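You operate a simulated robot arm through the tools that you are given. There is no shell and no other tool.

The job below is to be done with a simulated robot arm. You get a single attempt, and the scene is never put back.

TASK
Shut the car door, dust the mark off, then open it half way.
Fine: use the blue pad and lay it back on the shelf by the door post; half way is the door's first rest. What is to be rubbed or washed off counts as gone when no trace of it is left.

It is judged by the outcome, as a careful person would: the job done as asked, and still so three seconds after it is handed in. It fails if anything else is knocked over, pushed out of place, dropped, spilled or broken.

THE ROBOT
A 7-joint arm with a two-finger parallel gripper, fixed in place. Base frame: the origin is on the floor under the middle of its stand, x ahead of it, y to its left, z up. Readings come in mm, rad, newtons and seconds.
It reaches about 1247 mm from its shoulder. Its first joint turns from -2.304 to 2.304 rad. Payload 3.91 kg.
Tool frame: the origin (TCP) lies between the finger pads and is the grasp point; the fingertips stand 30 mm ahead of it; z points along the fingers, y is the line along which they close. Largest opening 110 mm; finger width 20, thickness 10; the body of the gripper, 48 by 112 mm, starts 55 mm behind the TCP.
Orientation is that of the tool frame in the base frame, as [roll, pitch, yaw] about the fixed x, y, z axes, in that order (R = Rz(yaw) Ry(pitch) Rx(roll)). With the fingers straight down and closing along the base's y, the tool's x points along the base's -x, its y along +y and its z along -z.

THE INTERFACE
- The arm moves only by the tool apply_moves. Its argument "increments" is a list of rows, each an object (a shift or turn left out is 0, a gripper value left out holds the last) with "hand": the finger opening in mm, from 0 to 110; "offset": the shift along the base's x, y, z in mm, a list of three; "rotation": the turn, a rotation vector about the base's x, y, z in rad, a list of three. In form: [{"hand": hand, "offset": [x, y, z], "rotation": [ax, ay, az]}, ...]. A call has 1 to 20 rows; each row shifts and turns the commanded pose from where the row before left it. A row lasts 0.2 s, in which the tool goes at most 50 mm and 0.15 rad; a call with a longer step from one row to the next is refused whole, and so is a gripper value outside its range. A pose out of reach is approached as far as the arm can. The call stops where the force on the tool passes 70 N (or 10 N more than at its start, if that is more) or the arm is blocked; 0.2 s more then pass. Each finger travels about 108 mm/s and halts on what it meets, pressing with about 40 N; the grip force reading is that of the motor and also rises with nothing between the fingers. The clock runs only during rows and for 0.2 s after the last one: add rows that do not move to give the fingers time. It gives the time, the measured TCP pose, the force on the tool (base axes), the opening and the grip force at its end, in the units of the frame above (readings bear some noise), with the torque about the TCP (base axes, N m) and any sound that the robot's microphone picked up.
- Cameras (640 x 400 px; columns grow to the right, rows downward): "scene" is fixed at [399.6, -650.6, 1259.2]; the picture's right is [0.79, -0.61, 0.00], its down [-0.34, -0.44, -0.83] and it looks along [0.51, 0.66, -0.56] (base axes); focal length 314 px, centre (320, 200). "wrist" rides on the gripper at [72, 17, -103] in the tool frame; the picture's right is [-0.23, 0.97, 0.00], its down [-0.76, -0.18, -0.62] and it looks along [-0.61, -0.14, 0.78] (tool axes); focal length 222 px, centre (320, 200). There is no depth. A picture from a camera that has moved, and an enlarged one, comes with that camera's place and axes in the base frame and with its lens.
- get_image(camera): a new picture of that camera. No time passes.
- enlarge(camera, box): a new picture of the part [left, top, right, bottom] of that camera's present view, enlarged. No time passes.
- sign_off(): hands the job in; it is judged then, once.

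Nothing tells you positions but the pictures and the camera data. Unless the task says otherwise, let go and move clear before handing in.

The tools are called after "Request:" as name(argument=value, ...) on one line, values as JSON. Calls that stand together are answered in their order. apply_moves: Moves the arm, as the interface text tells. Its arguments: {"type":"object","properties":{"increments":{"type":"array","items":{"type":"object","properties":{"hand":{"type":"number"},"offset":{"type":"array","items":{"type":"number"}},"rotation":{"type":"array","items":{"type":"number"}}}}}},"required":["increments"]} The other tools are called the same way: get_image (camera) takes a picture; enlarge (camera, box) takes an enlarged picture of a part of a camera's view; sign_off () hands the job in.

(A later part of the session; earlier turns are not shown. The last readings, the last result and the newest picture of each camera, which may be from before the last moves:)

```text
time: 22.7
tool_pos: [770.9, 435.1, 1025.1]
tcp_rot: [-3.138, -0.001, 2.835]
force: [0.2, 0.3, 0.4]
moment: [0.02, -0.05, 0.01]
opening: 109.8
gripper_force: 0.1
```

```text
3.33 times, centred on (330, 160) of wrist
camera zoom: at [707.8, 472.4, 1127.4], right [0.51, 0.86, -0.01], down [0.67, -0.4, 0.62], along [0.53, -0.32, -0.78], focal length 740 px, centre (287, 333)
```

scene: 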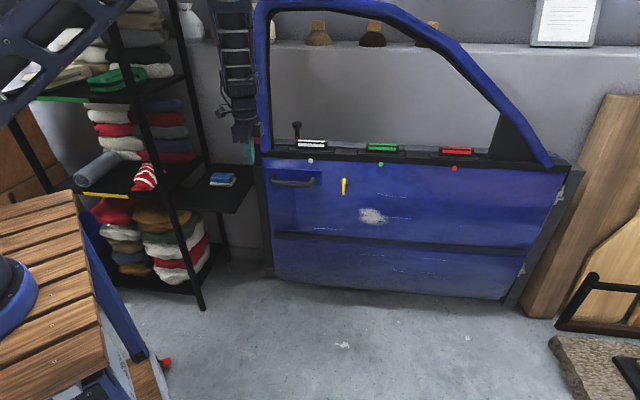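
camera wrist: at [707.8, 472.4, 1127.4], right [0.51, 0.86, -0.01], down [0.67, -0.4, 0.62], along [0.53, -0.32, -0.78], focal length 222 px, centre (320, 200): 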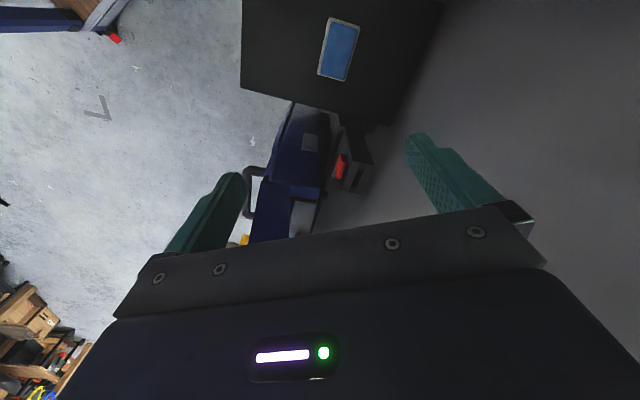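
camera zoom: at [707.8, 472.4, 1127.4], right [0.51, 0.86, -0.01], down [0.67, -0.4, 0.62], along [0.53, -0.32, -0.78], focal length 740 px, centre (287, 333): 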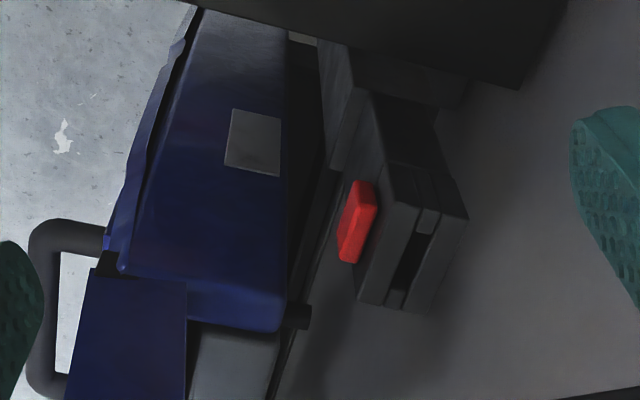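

Request:
enlarge(camera="wrist", box=[285, 95, 385, 205])

Request:
enlarge(camera="scene", box=[235, 120, 355, 195])

Request:
enlarge(camera="scene", box=[500, 140, 600, 320])

```text
3.64 times, centred on (335, 150) of wrist
camera zoom: at [707.8, 472.4, 1127.4], right [0.51, 0.86, -0.01], down [0.67, -0.4, 0.62], along [0.53, -0.32, -0.78], focal length 808 px, centre (266, 382)
```

zoom: 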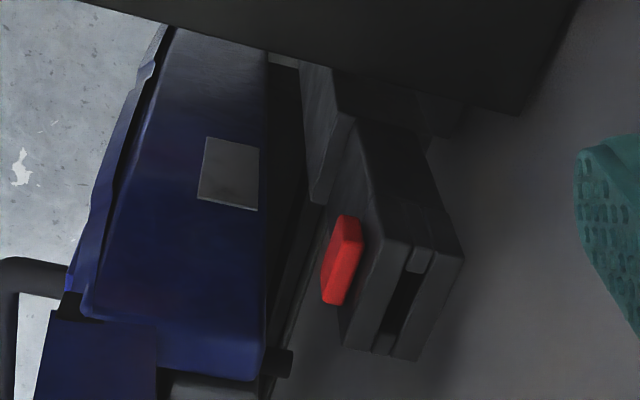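

```text
5.33 times, centred on (295, 158) of scene
camera zoom: at [399.6, -650.6, 1259.2], right [0.79, -0.61, 0.0], down [-0.34, -0.44, -0.83], along [0.51, 0.66, -0.56], focal length 1674 px, centre (453, 427)
```

zoom: 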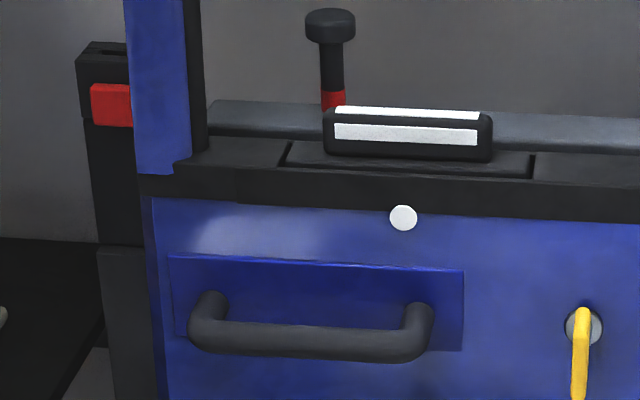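

```text
2.22 times, centred on (550, 230) of scene
camera zoom: at [399.6, -650.6, 1259.2], right [0.79, -0.61, 0.0], down [-0.34, -0.44, -0.83], along [0.51, 0.66, -0.56], focal length 698 px, centre (-191, 133)
```

zoom: 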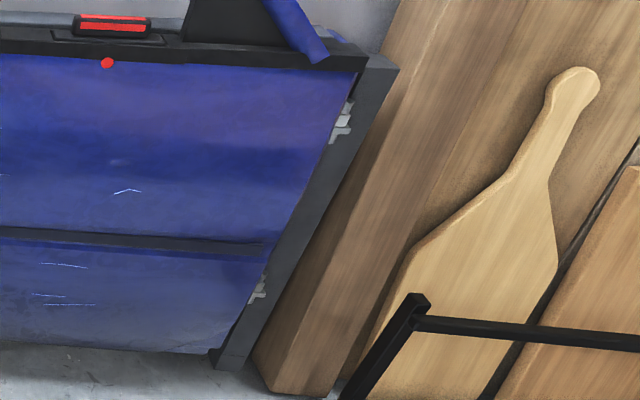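

From several views the body sill, post and pad all run at about 135°, so the pressed door was practically parallel with the frame. It sprang back about 20 mm when I let go, so it isn't latched. I'll go back to the outer side and press slowly while reading force and sound.

Request:
apply_moves(increments=[{"hand": 0, "offset": [-7, -4, -28], "rotation": [0, 0, -0.125]}, {"offset": [-7, -4, -28], "rotation": [0, 0, -0.125]}, {"offset": [-7, -4, -28], "rotation": [0, 0, -0.125]}, {"offset": [-7, -4, -28], "rotation": [0, 0, -0.125]}, {"offset": [0, -45, -10]}, {"offset": [0, -45, -10]}, {"offset": [0, -45, -10]}, {"offset": [0, -45, -10]}, {"offset": [5, -40, -10]}, {"offset": [8, -40, -10]}, {}])

Request:
apply_moves(increments=[{"offset": [0, -10, -22], "rotation": [0.0987, -0.1033, 0]}, {"offset": [0, -10, -22], "rotation": [0.0987, -0.1033, 0]}, {"offset": [0, -10, -22], "rotation": [0.0987, -0.1033, 0]}, {"offset": [0, -10, -22], "rotation": [0.0987, -0.1033, 0]}, {"offset": [5, -10, -22], "rotation": [0.0987, -0.1033, 0]}, {"offset": [5, -5, -22], "rotation": [0.0987, -0.1033, 0]}, {"offset": [5, 0, -22], "rotation": [0.0987, -0.1033, 0]}, {"offset": [5, 0, -22], "rotation": [0.0987, -0.1033, 0]}, {"offset": [5, 0, -22], "rotation": [0.0987, -0.1033, 0]}, {"offset": [10, 5, -22], "rotation": [0.0987, -0.1033, 0]}, {"offset": [10, 5, -22], "rotation": [0.0987, -0.1033, 0]}, {}])

Request:
get_image(camera="wrist")

```text
time: 25.1
tool_pos: [755.4, 157.0, 855.4]
tcp_rot: [-3.137, -0.002, 2.334]
force: [-1.3, -0.5, -0.8]
moment: [0.01, 0.01, -0.02]
opening: 0.0
gripper_force: 37.7
```

```text
time: 27.7
tool_pos: [798.3, 112.6, 610.2]
tcp_rot: [1.574, -0.002, 2.335]
force: [-0.8, -0.6, 0.4]
moment: [0.0, 0.02, 0.01]
opening: 0.0
gripper_force: 38.1
```

```text
taken
camera wrist: at [675.1, 92.6, 627.8], right [0.16, -0.16, 0.97], down [0.08, -0.98, -0.18], along [0.98, 0.1, -0.14], focal length 222 px, centre (320, 200)
```

wrist: 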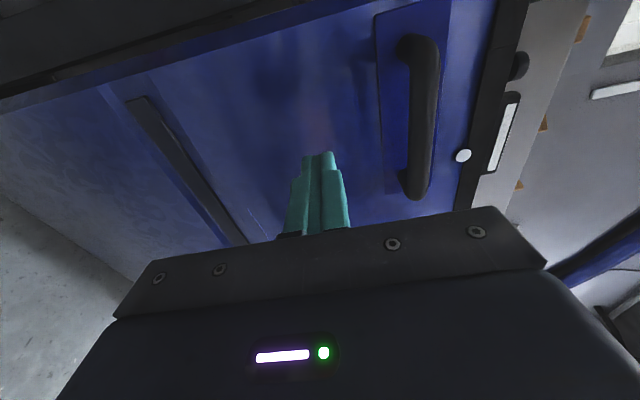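

Request:
apply_moves(increments=[{"offset": [18, 17.3, -2]}, {"offset": [18, 17.3, -2]}, {"offset": [18, 17.3, -2]}, {"offset": [7.2, 6.9, -2]}, {}])

Request:
apply_moves(increments=[{"offset": [3.6, 3.5, 0]}, {"offset": [3.6, 3.5, 0]}, {"offset": [1.4, 1.4, 0]}, {"offset": [1.4, 1.4, 0]}])

Request:
apply_moves(increments=[{"offset": [1.4, 1.4, 0]}, {"offset": [1.4, 1.4, 0]}, {"offset": [1.4, 1.4, 0]}])

Request:
apply_moves(increments=[{"offset": [1.4, 1.4, 0]}, {"offset": [1.4, 1.4, 0]}, {"offset": [1.4, 1.4, 0]}])

```text
time: 28.9
tool_pos: [860.9, 172.6, 603.1]
tcp_rot: [1.574, -0.002, 2.335]
force: [0.2, 0.1, -0.2]
moment: [0.01, -0.01, 0.0]
opening: 0.0
gripper_force: 37.9
```

```text
time: 29.9
tool_pos: [871.0, 182.6, 602.6]
tcp_rot: [1.575, -0.001, 2.337]
force: [0.7, 0.8, 0.6]
moment: [0.01, 0.01, 0.01]
opening: 0.0
gripper_force: 37.7
```

```text
time: 30.7
tool_pos: [876.1, 186.4, 602.7]
tcp_rot: [1.577, 0.0, 2.336]
force: [-0.4, 0.3, 0.3]
moment: [-0.03, 0.03, -0.02]
opening: 0.2
gripper_force: 37.8
```

```text
time: 31.5
tool_pos: [879.9, 188.6, 602.6]
tcp_rot: [1.574, 0.0, 2.335]
force: [-1.3, -2.7, 1.9]
moment: [0.04, -0.03, 0.04]
opening: 0.0
gripper_force: 37.4
```

Request:
apply_moves(increments=[{"offset": [1.4, 1.4, 0]}, {"offset": [1.4, 1.4, 0]}])

Request:
apply_moves(increments=[{"offset": [1.4, 1.4, 0]}, {"offset": [1.4, 1.4, 0]}])

Request:
apply_moves(increments=[{"offset": [0.7, 0.7, 0]}, {"offset": [0.7, 0.7, 0]}])

Request:
apply_moves(increments=[{"offset": [0.7, 0.7, 0]}, {"offset": [0.7, 0.7, 0]}])

```text
time: 32.1
tool_pos: [883.3, 192.6, 603.1]
tcp_rot: [1.574, -0.001, 2.334]
force: [-1.7, -5.0, 1.1]
moment: [-0.01, -0.05, 0.02]
opening: 0.0
gripper_force: 37.3
```

```text
time: 32.7
tool_pos: [885.3, 196.0, 603.1]
tcp_rot: [1.574, -0.002, 2.337]
force: [-3.6, -1.7, -1.2]
moment: [-0.08, 0.02, 0.05]
opening: 0.2
gripper_force: 37.8
```

```text
time: 33.3
tool_pos: [887.2, 195.4, 602.5]
tcp_rot: [1.573, -0.001, 2.336]
force: [-4.4, -3.0, 1.2]
moment: [0.03, -0.04, 0.09]
opening: 0.0
gripper_force: 37.7
```

```text
time: 33.9
tool_pos: [887.9, 197.7, 602.9]
tcp_rot: [1.573, -0.001, 2.335]
force: [-1.5, -5.0, -0.6]
moment: [0.01, 0.02, -0.02]
opening: 0.0
gripper_force: 37.1
```

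Request:
apply_moves(increments=[{"offset": [0.7, 0.7, 0]}, {"offset": [0.7, 0.7, 0]}])

Request:
apply_moves(increments=[{"offset": [0.7, 0.7, 0]}, {"offset": [0.7, 0.7, 0]}])

Request:
apply_moves(increments=[{"offset": [0.7, 0.7, 0]}, {"offset": [0.7, 0.7, 0]}])

Request:
apply_moves(increments=[{"offset": [0.7, 0.7, 0]}, {"offset": [0.7, 0.7, 0]}])

Request:
get_image(camera="scene")

```text
time: 34.5
tool_pos: [889.0, 198.6, 603.2]
tcp_rot: [1.573, -0.003, 2.335]
force: [-3.5, -3.9, -1.4]
moment: [-0.04, 0.03, 0.03]
opening: 0.0
gripper_force: 37.6
```

```text
time: 35.1
tool_pos: [891.2, 200.7, 604.0]
tcp_rot: [1.575, -0.001, 2.337]
force: [-3.0, -4.1, 1.7]
moment: [0.04, -0.1, 0.05]
opening: 0.1
gripper_force: 37.6
```

```text
time: 35.7
tool_pos: [891.1, 201.7, 603.9]
tcp_rot: [1.573, -0.001, 2.337]
force: [-29.4, -23.9, 12.6]
moment: [0.2, -0.33, 0.47]
opening: 0.0
gripper_force: 37.7
```

```text
time: 36.1
tool_pos: [891.3, 201.0, 602.5]
tcp_rot: [1.572, -0.002, 2.337]
force: [-21.7, -18.0, 13.1]
moment: [0.34, -0.2, 0.37]
opening: 0.1
gripper_force: 37.9
stopped in row 2: the force on the tool passed its limit at 77 N (the readings are from after the stop); the commanded pose is now the measured one
```

```text
taken
```

scene: 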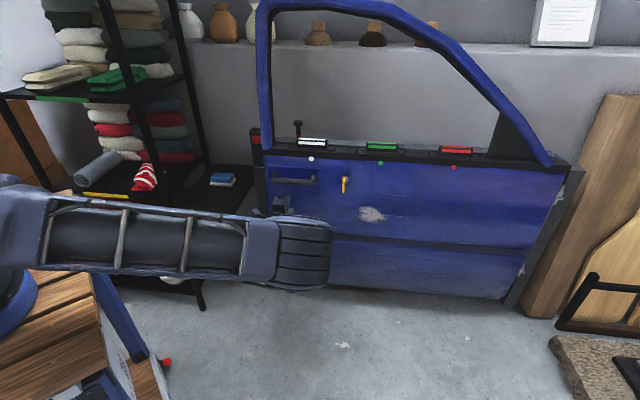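

The door slides in with only about 5 N of drag and then meets a hard stop at the same place, with no spring-back force. I'll back off gently so it stays put, then check the free edge again.

Request:
apply_moves(increments=[{}, {"offset": [-1.4, -1.4, 0]}, {"offset": [-3, -3, 0]}, {"offset": [-7, -7, 0]}, {"offset": [-15, -15, 0]}, {"offset": [-25, -24, 0]}, {"offset": [-25, -24, 5]}, {"offset": [-15, -15, 10]}, {}])

Request:
enlarge(camera="scene", box=[235, 110, 335, 180])

Request:
get_image(camera="wrist")

```text
time: 38.1
tool_pos: [801.8, 112.8, 617.7]
tcp_rot: [1.574, -0.001, 2.337]
force: [0.1, -0.4, 0.0]
moment: [-0.01, -0.03, 0.03]
opening: 0.0
gripper_force: 37.8
```

```text
5.71 times, centred on (285, 145) of scene
camera zoom: at [399.6, -650.6, 1259.2], right [0.79, -0.61, 0.0], down [-0.34, -0.44, -0.83], along [0.51, 0.66, -0.56], focal length 1794 px, centre (520, 514)
```

zoom: 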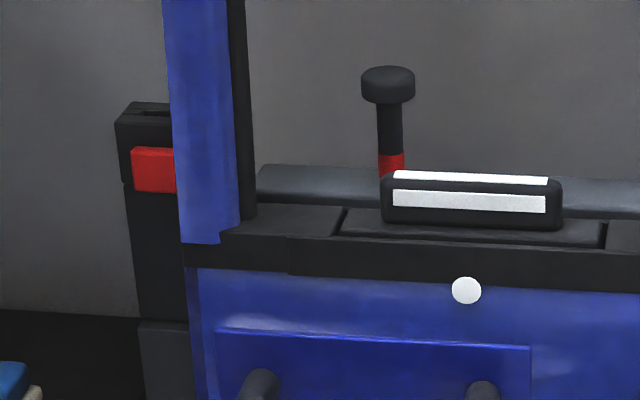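

```text
taken
camera wrist: at [677.2, 93.1, 635.1], right [0.16, -0.16, 0.97], down [0.08, -0.98, -0.18], along [0.98, 0.1, -0.15], focal length 222 px, centre (320, 200)
```

wrist: 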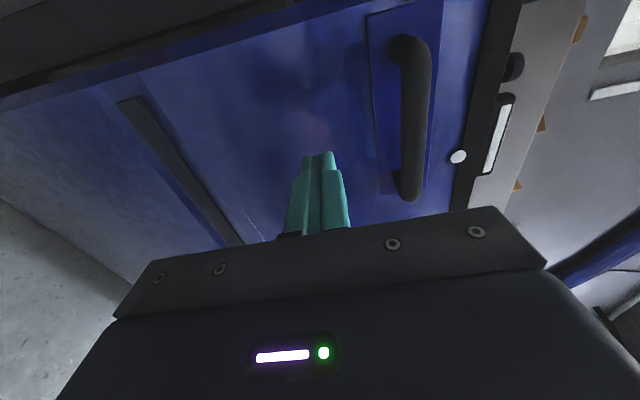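

The door drifts back out about 16–20 mm each time, so a light spring pushes it and something must hold it shut. I'll look at the gap between the door's end face and the post from the outside, at mid height.

Request:
apply_moves(increments=[{"offset": [-24, 10, 25]}, {"offset": [-24, 20, 25]}, {"offset": [-24, 30, 25]}, {"offset": [-5, 40, 5]}, {"offset": [0, 40, 0]}, {}])

Request:
get_image(camera="wrist")

Request:
enlarge(camera="wrist", box=[220, 0, 480, 200])

```text
time: 39.5
tool_pos: [725.6, 254.5, 698.4]
tcp_rot: [1.573, -0.001, 2.334]
force: [0.0, -0.3, -1.2]
moment: [0.03, 0.0, 0.03]
opening: 0.1
gripper_force: 37.9
```

```text
taken
camera wrist: at [601.2, 234.4, 715.4], right [0.16, -0.16, 0.97], down [0.08, -0.98, -0.18], along [0.98, 0.1, -0.15], focal length 222 px, centre (320, 200)
```

wrist: 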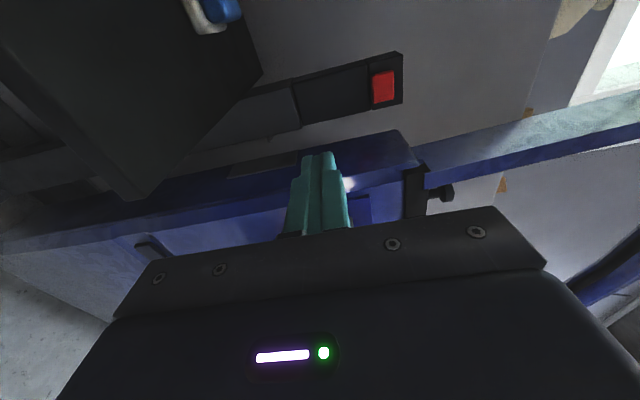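

```text
2.00 times, centred on (350, 100) of wrist
camera zoom: at [601.2, 234.4, 715.4], right [0.16, -0.16, 0.97], down [0.08, -0.98, -0.18], along [0.98, 0.1, -0.15], focal length 444 px, centre (260, 400)
```

zoom: 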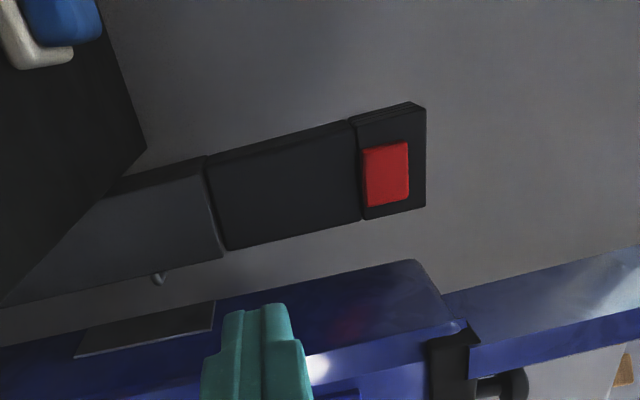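

Request:
enlarge(camera="wrist", box=[220, 90, 340, 200])

Request:
enlarge(camera="wrist", box=[180, 60, 420, 200])

```text
3.64 times, centred on (280, 145) of wrist
camera zoom: at [601.2, 234.4, 715.4], right [0.16, -0.16, 0.97], down [0.08, -0.98, -0.18], along [0.98, 0.1, -0.15], focal length 808 px, centre (466, 400)
```

zoom: 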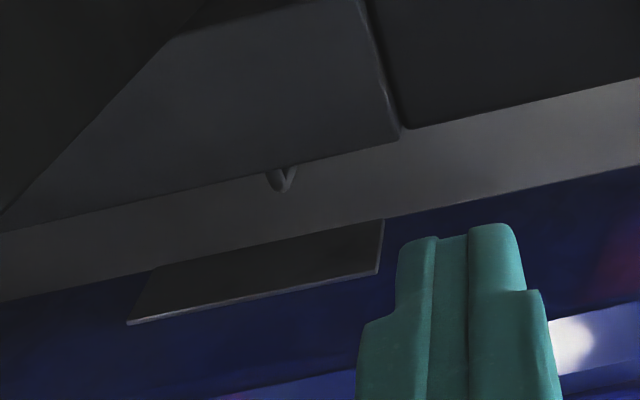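

```text
2.67 times, centred on (300, 130) of wrist
camera zoom: at [601.2, 234.4, 715.4], right [0.16, -0.16, 0.97], down [0.08, -0.98, -0.18], along [0.98, 0.1, -0.15], focal length 592 px, centre (373, 387)
```

zoom: 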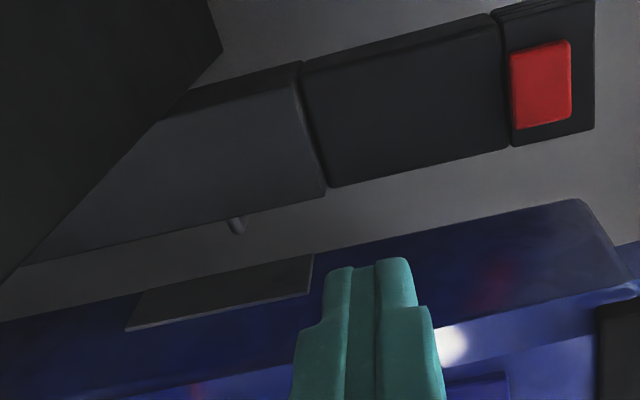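

I can see a U-shaped striker on the post facing the latch plate on the door's end face, so this door should latch. I want to look behind the door edge from the shelf side, over the post, to find what stops it short.

Request:
apply_moves(increments=[{"offset": [-3, 0, 16], "rotation": [-0.0987, 0.1033, 0]}, {"offset": [-3, 0, 16], "rotation": [-0.0987, 0.1033, 0]}, {"offset": [-3, 0, 16], "rotation": [-0.0987, 0.1033, 0]}, {"offset": [-3, 0, 16], "rotation": [-0.0987, 0.1033, 0]}, {"offset": [0, 0, 16], "rotation": [-0.0987, 0.1033, 0]}, {"offset": [0, 0, 16], "rotation": [-0.0987, 0.1033, 0]}, {"offset": [0, 0, 16], "rotation": [-0.0987, 0.1033, 0]}, {"offset": [0, 5, 16], "rotation": [-0.0987, 0.1033, 0]}, {"offset": [0, 10, 20], "rotation": [-0.0987, 0.1033, 0]}, {"offset": [0, 10, 25], "rotation": [-0.0987, 0.1033, 0]}, {"offset": [0, 10, 25], "rotation": [-0.0987, 0.1033, 0]}, {"offset": [5, 40, 25]}, {"offset": [10, 40, 25]}, {"offset": [15, 40, 10]}, {"offset": [20, 35, 0]}, {}])

Request:
apply_moves(increments=[{"offset": [15, 8, 0], "rotation": [-0.0724, -0.069, 0]}, {"offset": [15, 8, 0], "rotation": [-0.0724, -0.069, 0]}, {"offset": [15, 8, 0], "rotation": [-0.0724, -0.069, 0]}, {"offset": [15, 8, 0], "rotation": [-0.0724, -0.069, 0]}, {}])

Request:
get_image(camera="wrist")

Request:
get_image(camera="scene")

```text
time: 42.9
tool_pos: [759.0, 444.5, 955.5]
tcp_rot: [-3.137, -0.002, 2.334]
force: [0.4, 0.1, -0.2]
moment: [0.01, -0.01, -0.02]
opening: 0.0
gripper_force: 37.4
```

```text
time: 44.3
tool_pos: [851.3, 443.6, 979.6]
tcp_rot: [3.117, 0.403, 2.271]
force: [-0.7, 0.0, -1.1]
moment: [-0.09, -0.02, -0.01]
opening: 0.0
gripper_force: 37.7
stopped in row 5: the arm was blocked; the commanded pose is now the measured one
```

```text
taken
camera wrist: at [792.4, 534.1, 1047.0], right [0.87, 0.47, 0.11], down [0.15, -0.47, 0.87], along [0.46, -0.74, -0.48], focal length 222 px, centre (320, 200)
```

wrist: 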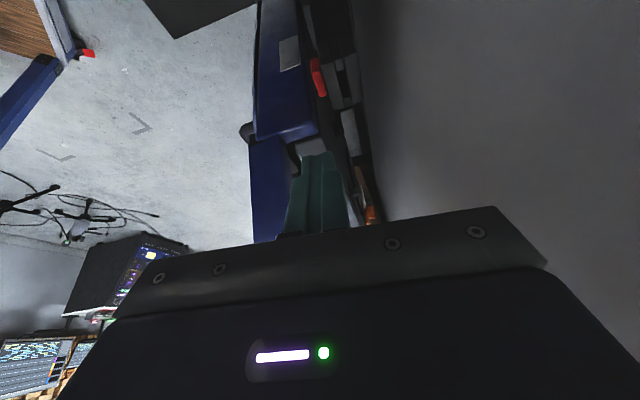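

```text
taken
```

scene: 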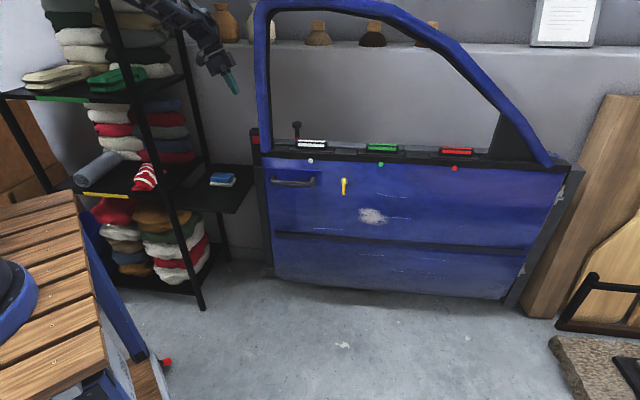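

The arm reported being blocked, probably by the rack on its left, and nothing looks moved in the scene. I'll use this view quickly and then back away from the rack.

Request:
enlarge(camera="wrist", box=[230, 0, 410, 240])

Request:
enlarge(camera="scene", box=[80, 0, 280, 130])

```text
1.67 times, centred on (320, 120) of wrist
camera zoom: at [792.4, 534.1, 1047.0], right [0.87, 0.47, 0.11], down [0.15, -0.47, 0.87], along [0.46, -0.74, -0.48], focal length 370 px, centre (320, 333)
```

zoom: 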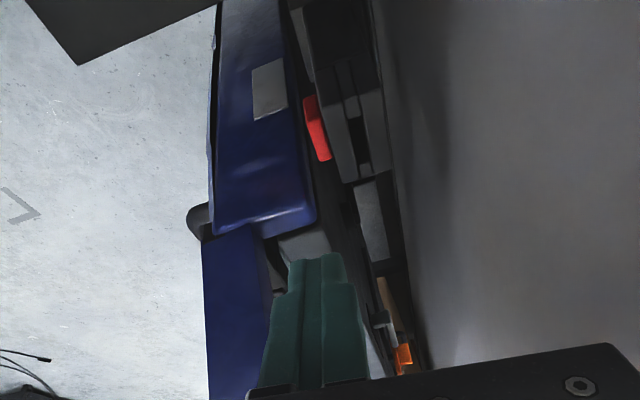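

```text
3.08 times, centred on (180, 65) of scene
camera zoom: at [399.6, -650.6, 1259.2], right [0.79, -0.61, 0.0], down [-0.34, -0.44, -0.83], along [0.51, 0.66, -0.56], focal length 966 px, centre (751, 615)
```

zoom: 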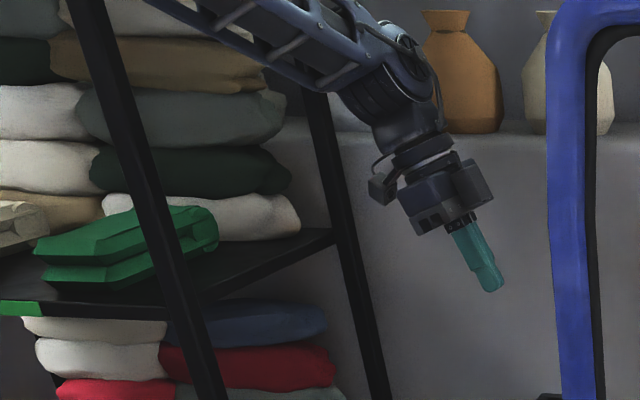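

Request:
apply_moves(increments=[{"hand": 110, "offset": [0, -20, 10]}, {"offset": [5, -20, 10]}, {"offset": [5, -15, 10]}, {"offset": [5, -5, 0], "rotation": [-0.0362, -0.0345, 0]}, {}])

Request:
get_image(camera="wrist")

Request:
enlarge(camera="wrist", box=[230, 0, 430, 240])

Request:
get_image(camera="scene")

```text
time: 45.5
tool_pos: [851.6, 406.0, 998.8]
tcp_rot: [3.129, 0.455, 2.301]
force: [0.3, -0.3, -0.4]
moment: [-0.01, 0.03, -0.01]
opening: 109.9
gripper_force: 0.1
```

```text
taken
camera wrist: at [790.2, 497.6, 1060.3], right [0.86, 0.5, 0.11], down [0.14, -0.43, 0.89], along [0.49, -0.75, -0.44], focal length 222 px, centre (320, 200)
```

wrist: 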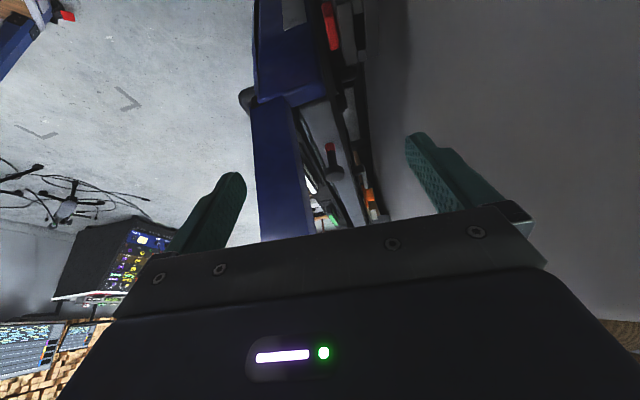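

```text
1.67 times, centred on (330, 120) of wrist
camera zoom: at [790.2, 497.6, 1060.3], right [0.86, 0.5, 0.11], down [0.14, -0.43, 0.89], along [0.49, -0.75, -0.44], focal length 370 px, centre (303, 333)
```

zoom: 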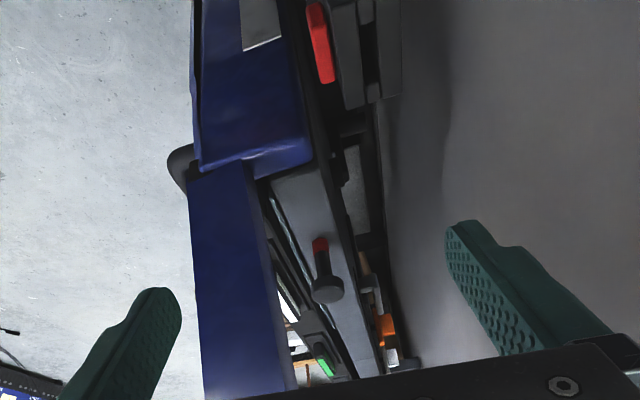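

```text
taken
```

scene: 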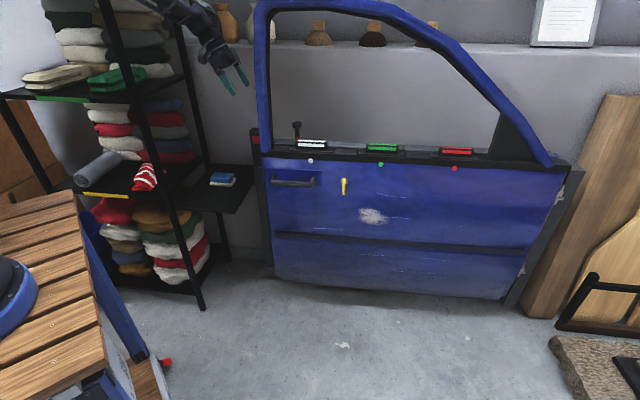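

Request:
enlarge(camera="wrist", box=[300, 80, 400, 230])

Request:
enlarge(camera="wrist", box=[290, 0, 400, 120])

```text
2.67 times, centred on (350, 155) of wrist
camera zoom: at [790.2, 497.6, 1060.3], right [0.86, 0.5, 0.11], down [0.14, -0.43, 0.89], along [0.49, -0.75, -0.44], focal length 592 px, centre (240, 320)
```

zoom: 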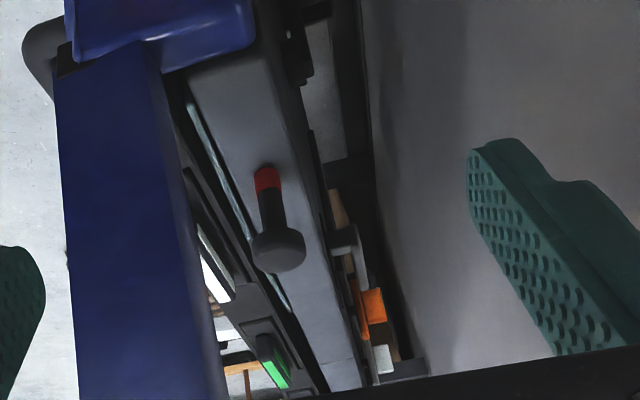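

```text
3.33 times, centred on (345, 60) of wrist
camera zoom: at [790.2, 497.6, 1060.3], right [0.86, 0.5, 0.11], down [0.14, -0.43, 0.89], along [0.49, -0.75, -0.44], focal length 740 px, centre (237, 667)
```

zoom: 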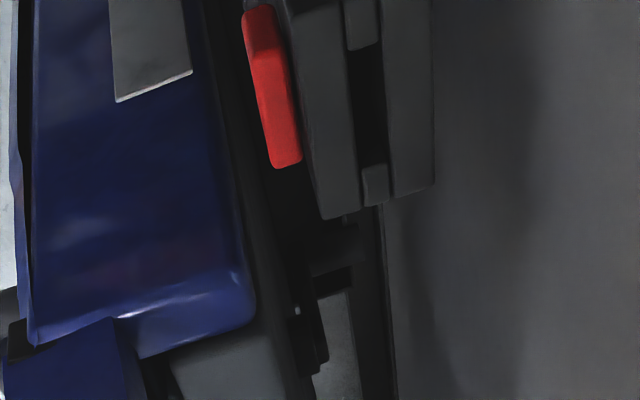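

Request:
enlarge(camera="scene", box=[480, 260, 560, 320])

Request:
enlarge(camera="scene", box=[530, 150, 600, 220])

Request:
enlarge(camera="scene", box=[250, 240, 350, 310])

Request:
enlarge(camera="scene", box=[280, 125, 360, 200])

```text
6.67 times, centred on (520, 290) of scene
camera zoom: at [399.6, -650.6, 1259.2], right [0.79, -0.61, 0.0], down [-0.34, -0.44, -0.83], along [0.51, 0.66, -0.56], focal length 2093 px, centre (-1013, -400)
```

zoom: 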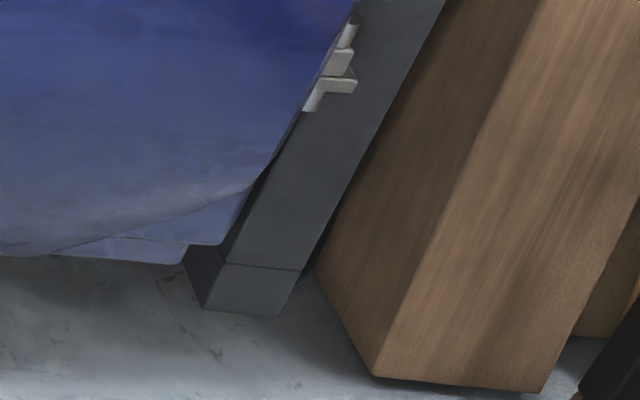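

```text
5.71 times, centred on (565, 185) of scene
camera zoom: at [399.6, -650.6, 1259.2], right [0.79, -0.61, 0.0], down [-0.34, -0.44, -0.83], along [0.51, 0.66, -0.56], focal length 1794 px, centre (-1080, 286)
```

zoom: 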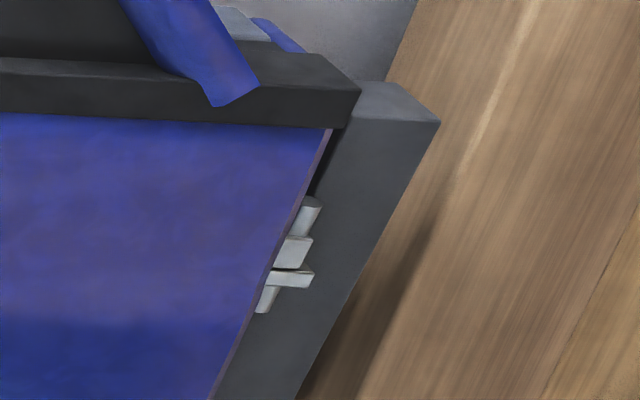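

```text
5.71 times, centred on (300, 275) of scene
camera zoom: at [399.6, -650.6, 1259.2], right [0.79, -0.61, 0.0], down [-0.34, -0.44, -0.83], along [0.51, 0.66, -0.56], focal length 1794 px, centre (434, -229)
```

zoom: 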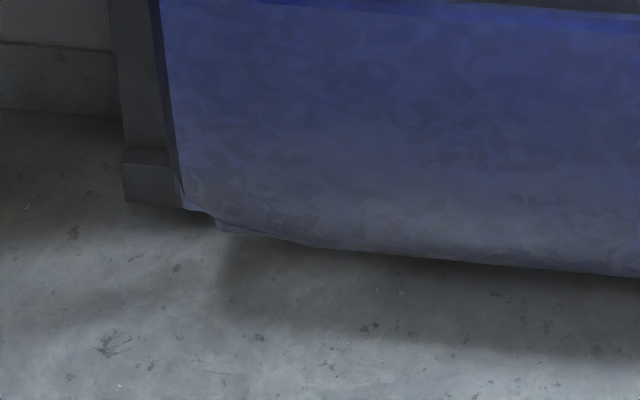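

```text
5.33 times, centred on (320, 162) of scene
camera zoom: at [399.6, -650.6, 1259.2], right [0.79, -0.61, 0.0], down [-0.34, -0.44, -0.83], along [0.51, 0.66, -0.56], focal length 1674 px, centre (320, 400)
```

zoom: 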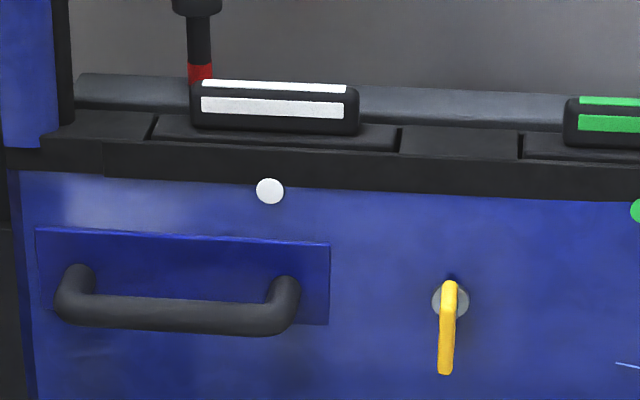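

Request:
apply_moves(increments=[{"offset": [-15, -5, 0], "rotation": [0.0724, 0.069, 0]}, {"offset": [-15, 0, 0], "rotation": [0.0724, 0.069, 0]}, {"offset": [-15, 5, 0], "rotation": [0.0724, 0.069, 0]}, {"offset": [-10, 5, -20], "rotation": [0.0724, 0.069, 0]}, {"offset": [0, 0, -30]}, {"offset": [0, 0, -30]}, {}])

Request:
get_image(camera="wrist")

Request:
enlarge(camera="wrist", box=[300, 80, 420, 210])

```text
time: 47.1
tool_pos: [798.2, 411.4, 918.4]
tcp_rot: [3.141, 0.054, 2.302]
force: [-0.1, 0.2, 0.7]
moment: [0.0, -0.02, 0.03]
opening: 109.8
gripper_force: 0.1
```

```text
taken
camera wrist: at [758.4, 479.9, 1017.4], right [0.88, 0.48, 0.01], down [0.35, -0.66, 0.66], along [0.33, -0.58, -0.75], focal length 222 px, centre (320, 200)
```

wrist: 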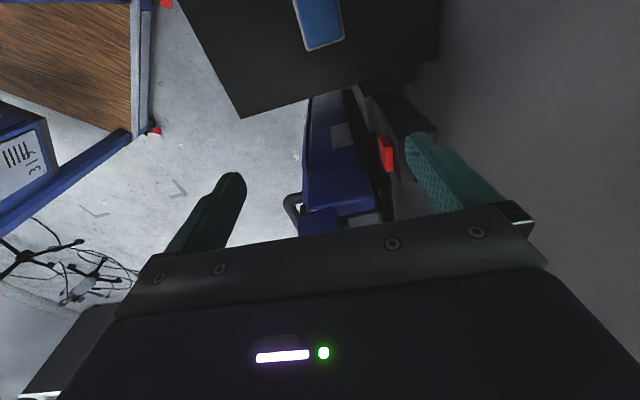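

```text
3.08 times, centred on (360, 145) of wrist
camera zoom: at [758.4, 479.9, 1017.4], right [0.88, 0.48, 0.01], down [0.35, -0.66, 0.66], along [0.33, -0.58, -0.75], focal length 684 px, centre (197, 369)
```

zoom: 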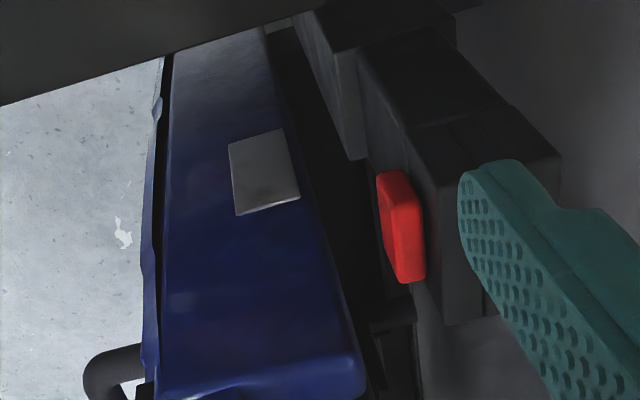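

The latch plate looks clean and nothing is visibly wedged there. I'll take hold of the door by its pull handle, which lets me feel both directions and close it with a proper firm push. First I'll go back round to the outer side.

Request:
apply_moves(increments=[{"hand": 60, "offset": [-15, -35, 0], "rotation": [0.0402, 0.0361, 0.032]}, {"offset": [-15, -40, -5]}, {"offset": [-10, -45, -10]}, {"offset": [-3, -45, -10]}, {"offset": [0, -45, -10]}, {"offset": [0, -45, -15]}, {}])

Request:
apply_moves(increments=[{"offset": [0, -10, -15], "rotation": [0.0987, -0.1033, 0]}, {"offset": [0, -10, -15], "rotation": [0.0987, -0.1033, 0]}, {"offset": [0, -10, -15], "rotation": [0.0987, -0.1033, 0]}, {"offset": [0, -10, -15], "rotation": [0.0987, -0.1033, 0]}, {"offset": [5, -10, -15], "rotation": [0.0987, -0.1033, 0]}, {"offset": [5, -5, -15], "rotation": [0.0987, -0.1033, 0]}, {"offset": [5, -5, -15], "rotation": [0.0987, -0.1033, 0]}, {"offset": [5, -5, -15], "rotation": [0.0987, -0.1033, 0]}, {"offset": [5, -5, -15], "rotation": [0.0987, -0.1033, 0]}, {"offset": [10, 0, -15], "rotation": [0.0987, -0.1033, 0]}, {"offset": [10, 0, -15], "rotation": [0.0987, -0.1033, 0]}, {}])

Request:
get_image(camera="wrist")

Request:
get_image(camera="scene")

```text
time: 48.7
tool_pos: [752.1, 153.3, 871.2]
tcp_rot: [3.14, 0.001, 2.334]
force: [0.2, 0.5, 0.0]
moment: [0.03, -0.02, 0.04]
opening: 59.8
gripper_force: 0.2
```

```text
time: 51.3
tool_pos: [799.4, 85.4, 704.0]
tcp_rot: [1.566, -0.001, 2.332]
force: [0.0, 0.1, 0.0]
moment: [0.01, 0.0, 0.02]
opening: 59.7
gripper_force: 0.1
```

```text
taken
camera wrist: at [674.5, 65.6, 720.3], right [0.15, -0.17, 0.97], down [0.08, -0.98, -0.18], along [0.99, 0.1, -0.14], focal length 222 px, centre (320, 200)
```

wrist: 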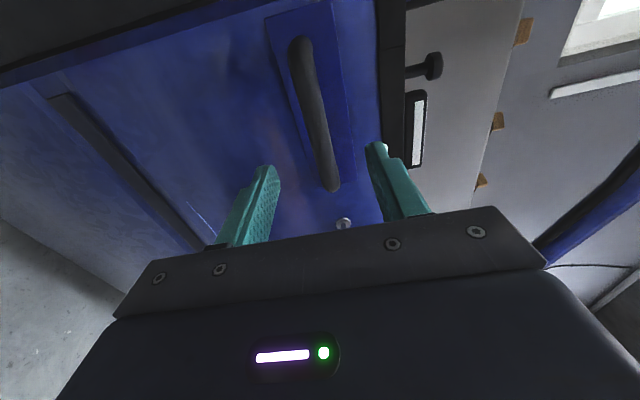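

```text
taken
```

scene: 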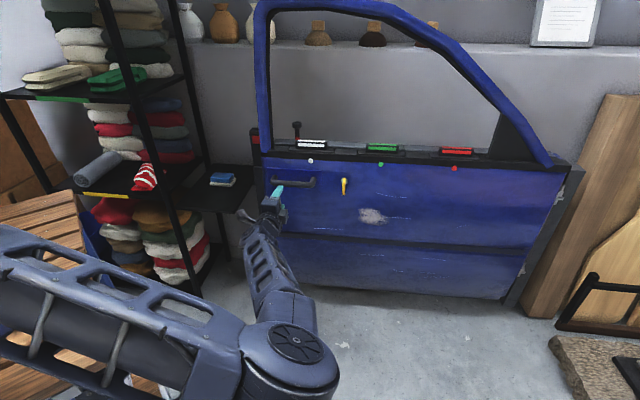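

The bar centre works out at about (899, 156, 698). I'll move in with fingers above and below the bar and close on it.

Request:
apply_moves(increments=[{"offset": [14, -15, -6]}, {"offset": [16, 15.3, 0]}, {"offset": [16, 15.3, 0]}, {"offset": [16, 15.3, 0]}, {"offset": [16, 15.3, 0]}, {"offset": [10, 9.6, 0]}, {}])

Request:
get_image(camera="wrist")

Request:
enlarge(camera="scene", box=[250, 150, 350, 240])

```text
time: 52.9
tool_pos: [886.1, 140.5, 697.3]
tcp_rot: [1.568, -0.001, 2.334]
force: [-0.3, -0.3, -0.5]
moment: [0.0, 0.0, -0.03]
opening: 60.0
gripper_force: 0.1
```

```text
taken
camera wrist: at [762.7, 121.2, 714.7], right [0.15, -0.17, 0.97], down [0.08, -0.98, -0.18], along [0.99, 0.1, -0.14], focal length 222 px, centre (320, 200)
```

wrist: 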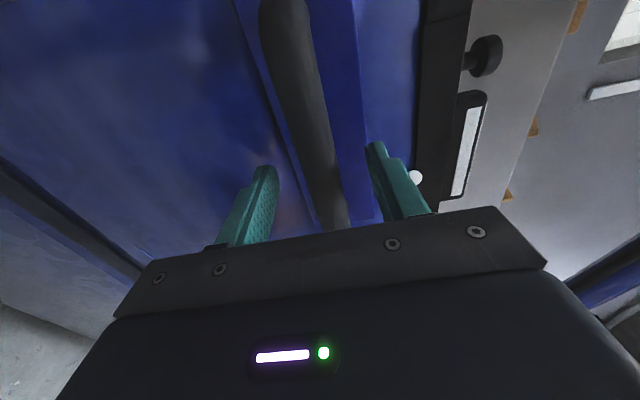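

```text
4.44 times, centred on (300, 195) of scene
camera zoom: at [399.6, -650.6, 1259.2], right [0.79, -0.61, 0.0], down [-0.34, -0.44, -0.83], along [0.51, 0.66, -0.56], focal length 1395 px, centre (409, 222)
```

zoom: 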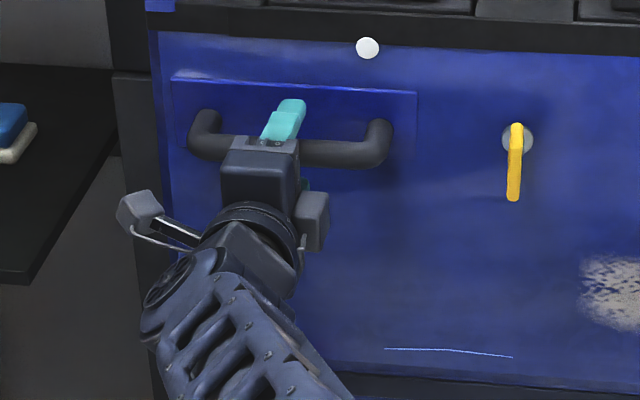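

Request:
apply_moves(increments=[{"offset": [5.5, 5.2, 0]}, {"offset": [5.5, 5.2, 0]}, {"hand": 0}, {}, {}, {}])

Request:
get_image(camera="wrist")

```text
time: 54.3
tool_pos: [897.3, 150.9, 700.6]
tcp_rot: [1.567, 0.002, 2.333]
force: [0.8, 0.4, 26.1]
moment: [0.01, 0.06, 0.15]
opening: 21.4
gripper_force: 45.1
```

```text
taken
camera wrist: at [773.5, 132.1, 716.1], right [0.15, -0.17, 0.97], down [0.08, -0.98, -0.18], along [0.99, 0.1, -0.14], focal length 222 px, centre (320, 200)
```

wrist: 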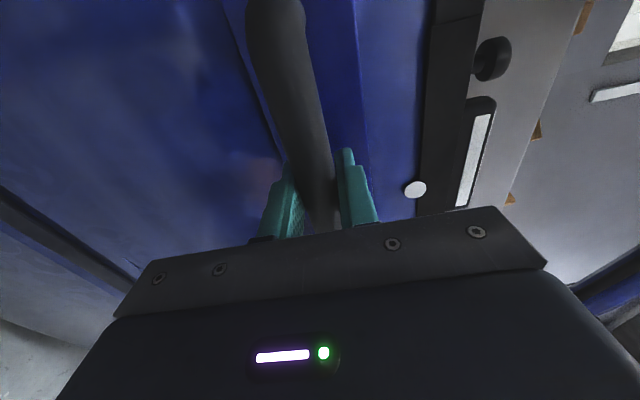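

The bar is held (21 mm). The upward force says I'm a few millimetres low, so I'll relieve that and then feel the door gently inward.

Request:
apply_moves(increments=[{"offset": [0, 0, 2]}, {"offset": [0, 0, 1.5]}, {}])

Request:
apply_moves(increments=[{"offset": [2.2, 2.1, 0]}, {"offset": [2.2, 2.1, 0]}, {}])

Request:
apply_moves(increments=[{"offset": [2.2, 2.1, 0]}, {"offset": [2.2, 2.1, 0]}, {}])

Request:
apply_moves(increments=[{"offset": [2.2, 2.1, 0]}, {"offset": [2.2, 2.1, 0]}, {}])

```text
time: 55.1
tool_pos: [896.3, 151.5, 699.3]
tcp_rot: [1.572, 0.002, 2.334]
force: [3.2, -0.1, -3.0]
moment: [-0.01, -0.05, -0.3]
opening: 21.1
gripper_force: 44.8
```

```text
time: 55.9
tool_pos: [901.2, 155.6, 699.9]
tcp_rot: [1.572, 0.0, 2.333]
force: [-2.6, -3.7, -17.7]
moment: [-0.02, 0.0, -0.3]
opening: 21.1
gripper_force: 45.3
```

```text
time: 56.7
tool_pos: [905.4, 160.7, 700.1]
tcp_rot: [1.571, 0.0, 2.335]
force: [-14.4, 5.3, -24.8]
moment: [0.07, 0.04, 0.11]
opening: 21.5
gripper_force: 44.8
```

```text
time: 57.5
tool_pos: [909.7, 164.1, 699.9]
tcp_rot: [1.57, -0.001, 2.334]
force: [-35.7, -2.9, -29.5]
moment: [0.02, 0.14, 0.03]
opening: 21.4
gripper_force: 45.2
```

Request:
apply_moves(increments=[{"offset": [-1.0, 1.1, -1.8]}, {}])

Request:
apply_moves(increments=[{"offset": [0.6, 0.9, 0]}, {"offset": [0.6, 0.9, 0]}, {}])

Request:
apply_moves(increments=[{"offset": [0.6, 0.9, 0]}, {"offset": [0.6, 0.9, 0]}, {}])

```text
time: 58.1
tool_pos: [911.4, 164.4, 700.5]
tcp_rot: [1.566, 0.001, 2.33]
force: [-29.1, -10.5, -17.8]
moment: [0.05, 0.02, -0.17]
opening: 21.3
gripper_force: 45.0
```

```text
time: 58.9
tool_pos: [911.9, 167.3, 700.3]
tcp_rot: [1.568, 0.002, 2.33]
force: [-21.9, -27.3, -9.1]
moment: [0.0, 0.03, -0.26]
opening: 21.5
gripper_force: 45.2
```

```text
time: 59.7
tool_pos: [912.7, 166.9, 700.5]
tcp_rot: [1.567, 0.001, 2.331]
force: [-14.8, -32.3, -3.0]
moment: [-0.01, 0.03, 0.05]
opening: 21.3
gripper_force: 44.7
```

Request:
apply_moves(increments=[{"offset": [-0.8, -0.8, 0]}, {"offset": [-0.8, -0.8, 0]}, {}])

Request:
apply_moves(increments=[{"offset": [-0.8, -0.8, 0]}, {"offset": [-0.8, -0.8, 0]}, {}])

Request:
apply_moves(increments=[{"offset": [-1.5, -1.5, 0]}, {"offset": [-1.5, -1.5, 0]}, {}])

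Request:
apply_moves(increments=[{"offset": [-2.2, -2.1, 0]}, {"offset": [-2.2, -2.1, 0]}, {}])

Request:
apply_moves(increments=[{"offset": [-2.2, -2.1, 0]}, {"offset": [-2.2, -2.1, 0]}, {}])

Request:
apply_moves(increments=[{"offset": [-3.6, -3.5, 0]}, {"offset": [-3.6, -3.5, 0]}, {}])

```text
time: 60.5
tool_pos: [911.6, 165.5, 700.1]
tcp_rot: [1.568, 0.003, 2.331]
force: [19.1, -20.6, -0.7]
moment: [-0.01, 0.05, 0.98]
opening: 21.4
gripper_force: 45.1
```

```text
time: 61.3
tool_pos: [909.3, 165.9, 699.9]
tcp_rot: [1.567, 0.001, 2.329]
force: [24.7, -25.6, 7.5]
moment: [0.01, 0.03, 0.11]
opening: 21.5
gripper_force: 45.1
```

```text
time: 62.1
tool_pos: [906.3, 162.4, 699.4]
tcp_rot: [1.565, 0.003, 2.33]
force: [24.0, -23.3, 14.9]
moment: [0.03, 0.1, 0.36]
opening: 21.2
gripper_force: 45.0
```

```text
time: 62.9
tool_pos: [901.5, 158.8, 700.2]
tcp_rot: [1.567, 0.002, 2.334]
force: [21.8, -22.1, 18.6]
moment: [-0.03, 0.11, 0.3]
opening: 21.2
gripper_force: 44.7
```

```text
time: 63.7
tool_pos: [897.9, 154.5, 699.5]
tcp_rot: [1.568, 0.0, 2.332]
force: [21.9, -16.2, 17.6]
moment: [0.01, 0.1, 0.12]
opening: 21.2
gripper_force: 44.9
```

```text
time: 64.5
tool_pos: [890.1, 146.4, 699.2]
tcp_rot: [1.567, 0.001, 2.331]
force: [22.4, -15.2, 22.8]
moment: [-0.03, 0.16, 0.11]
opening: 21.4
gripper_force: 45.2
```

Request:
apply_moves(increments=[{"offset": [1.4, -1.5, 1.4]}, {}])

Request:
apply_moves(increments=[{"offset": [-6.9, -7.2, 0], "rotation": [0, 0, 0.0115]}, {"offset": [-6.9, -7.2, 0], "rotation": [0, 0, 0.0115]}, {"offset": [-6.9, -7.2, 0], "rotation": [0, 0, 0.0115]}, {}])

Request:
apply_moves(increments=[{"offset": [-6.9, -7.2, 0], "rotation": [0, 0, 0.0115]}, {"offset": [-6.9, -7.2, 0], "rotation": [0, 0, 0.0115]}, {"offset": [-6.9, -7.2, 0], "rotation": [0, 0, 0.0115]}, {}])

Request:
get_image(camera="scene")

```text
time: 65.1
tool_pos: [890.3, 146.9, 700.7]
tcp_rot: [1.569, -0.002, 2.335]
force: [6.9, 0.4, 8.5]
moment: [0.0, 0.03, -0.26]
opening: 21.4
gripper_force: 44.8
```

```text
time: 66.1
tool_pos: [871.0, 122.2, 699.5]
tcp_rot: [1.573, 0.001, 2.366]
force: [17.9, -14.2, -15.5]
moment: [0.0, -0.02, -0.44]
opening: 21.4
gripper_force: 45.0
```

```text
time: 67.1
tool_pos: [851.4, 103.5, 700.4]
tcp_rot: [1.569, 0.0, 2.401]
force: [29.3, -20.7, -22.1]
moment: [0.03, -0.13, 0.41]
opening: 21.6
gripper_force: 44.7
```

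```text
taken
```

scene: 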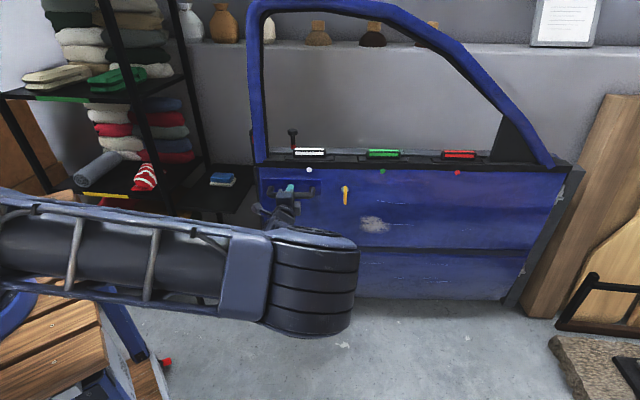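

The door swings freely on the handle with no real detent near the stop. I'll loosen the fingers around the bar and give it a brisker push with the fingertips on the panel, stopping the hand just short so the door closes under its own momentum.

Request:
apply_moves(increments=[{"hand": 48}, {}, {"offset": [8.3, 8.6, 0], "rotation": [0, 0, -0.01]}, {"offset": [17.4, 18, 0], "rotation": [0, 0, -0.02]}, {"offset": [29, 28, 0], "rotation": [0, 0, -0.025]}, {"offset": [9, 8.7, 0], "rotation": [0, 0, -0.012]}, {}, {}])

Request:
get_image(camera="scene")

Request:
enlarge(camera="scene", box=[235, 110, 335, 180])

```text
time: 68.9
tool_pos: [912.8, 166.1, 701.1]
tcp_rot: [1.567, 0.001, 2.338]
force: [-2.2, -2.5, 0.3]
moment: [0.0, 0.13, 0.04]
opening: 48.1
gripper_force: 0.0
```

```text
taken
```

scene: 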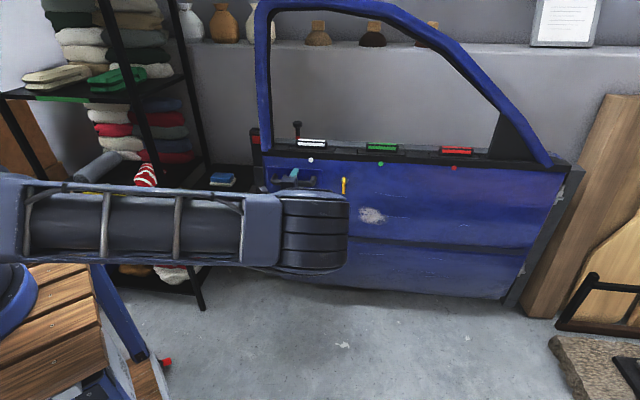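

```text
5.71 times, centred on (285, 145) of scene
camera zoom: at [399.6, -650.6, 1259.2], right [0.79, -0.61, 0.0], down [-0.34, -0.44, -0.83], along [0.51, 0.66, -0.56], focal length 1794 px, centre (520, 514)
```

zoom: 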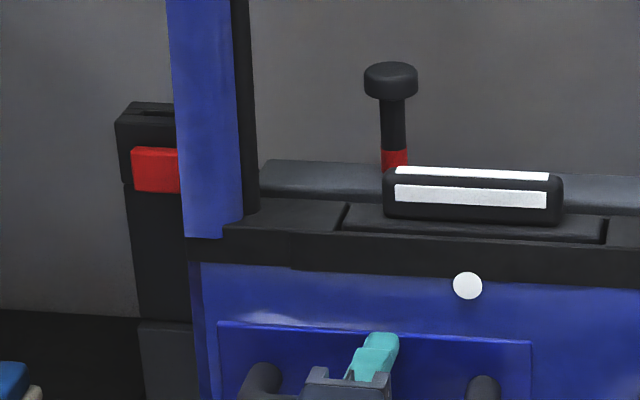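

Still no click and the door settles slightly off again. I'll press it home from a point nearer the middle of the door, where the wrist camera can see the gap at the striker while the door is held at the stop.

Request:
apply_moves(increments=[{"offset": [-10, -9.5, 0]}, {"offset": [-20, -19, 0]}, {"offset": [-31.5, -30.2, 0]}, {"hand": 0, "offset": [15, -16, -25]}, {"offset": [15, -16, -25]}, {"offset": [15, -16, -25]}, {"offset": [9, -8.5, -22]}, {}])

Request:
apply_moves(increments=[{"offset": [18, 17.2, 0]}, {"offset": [18, 17.2, 0]}, {"offset": [14, 13.5, 0]}, {}])

Request:
get_image(camera="wrist")

```text
time: 70.7
tool_pos: [906.8, 52.7, 603.0]
tcp_rot: [1.568, 0.0, 2.336]
force: [-0.4, -0.5, -0.5]
moment: [0.0, 0.01, 0.0]
opening: 0.1
gripper_force: 37.7
```

```text
time: 71.7
tool_pos: [958.2, 98.3, 602.3]
tcp_rot: [1.569, -0.001, 2.333]
force: [1.2, -0.2, 0.4]
moment: [0.01, -0.01, 0.03]
opening: 0.1
gripper_force: 37.6
```

```text
taken
camera wrist: at [833.8, 78.8, 619.7], right [0.15, -0.17, 0.97], down [0.08, -0.98, -0.18], along [0.98, 0.1, -0.14], focal length 222 px, centre (320, 200)
```

wrist: 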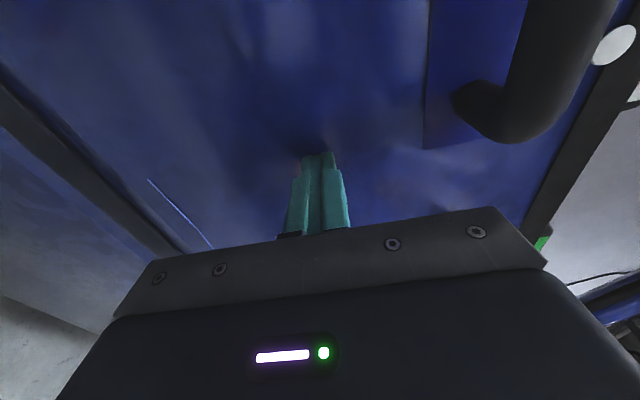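

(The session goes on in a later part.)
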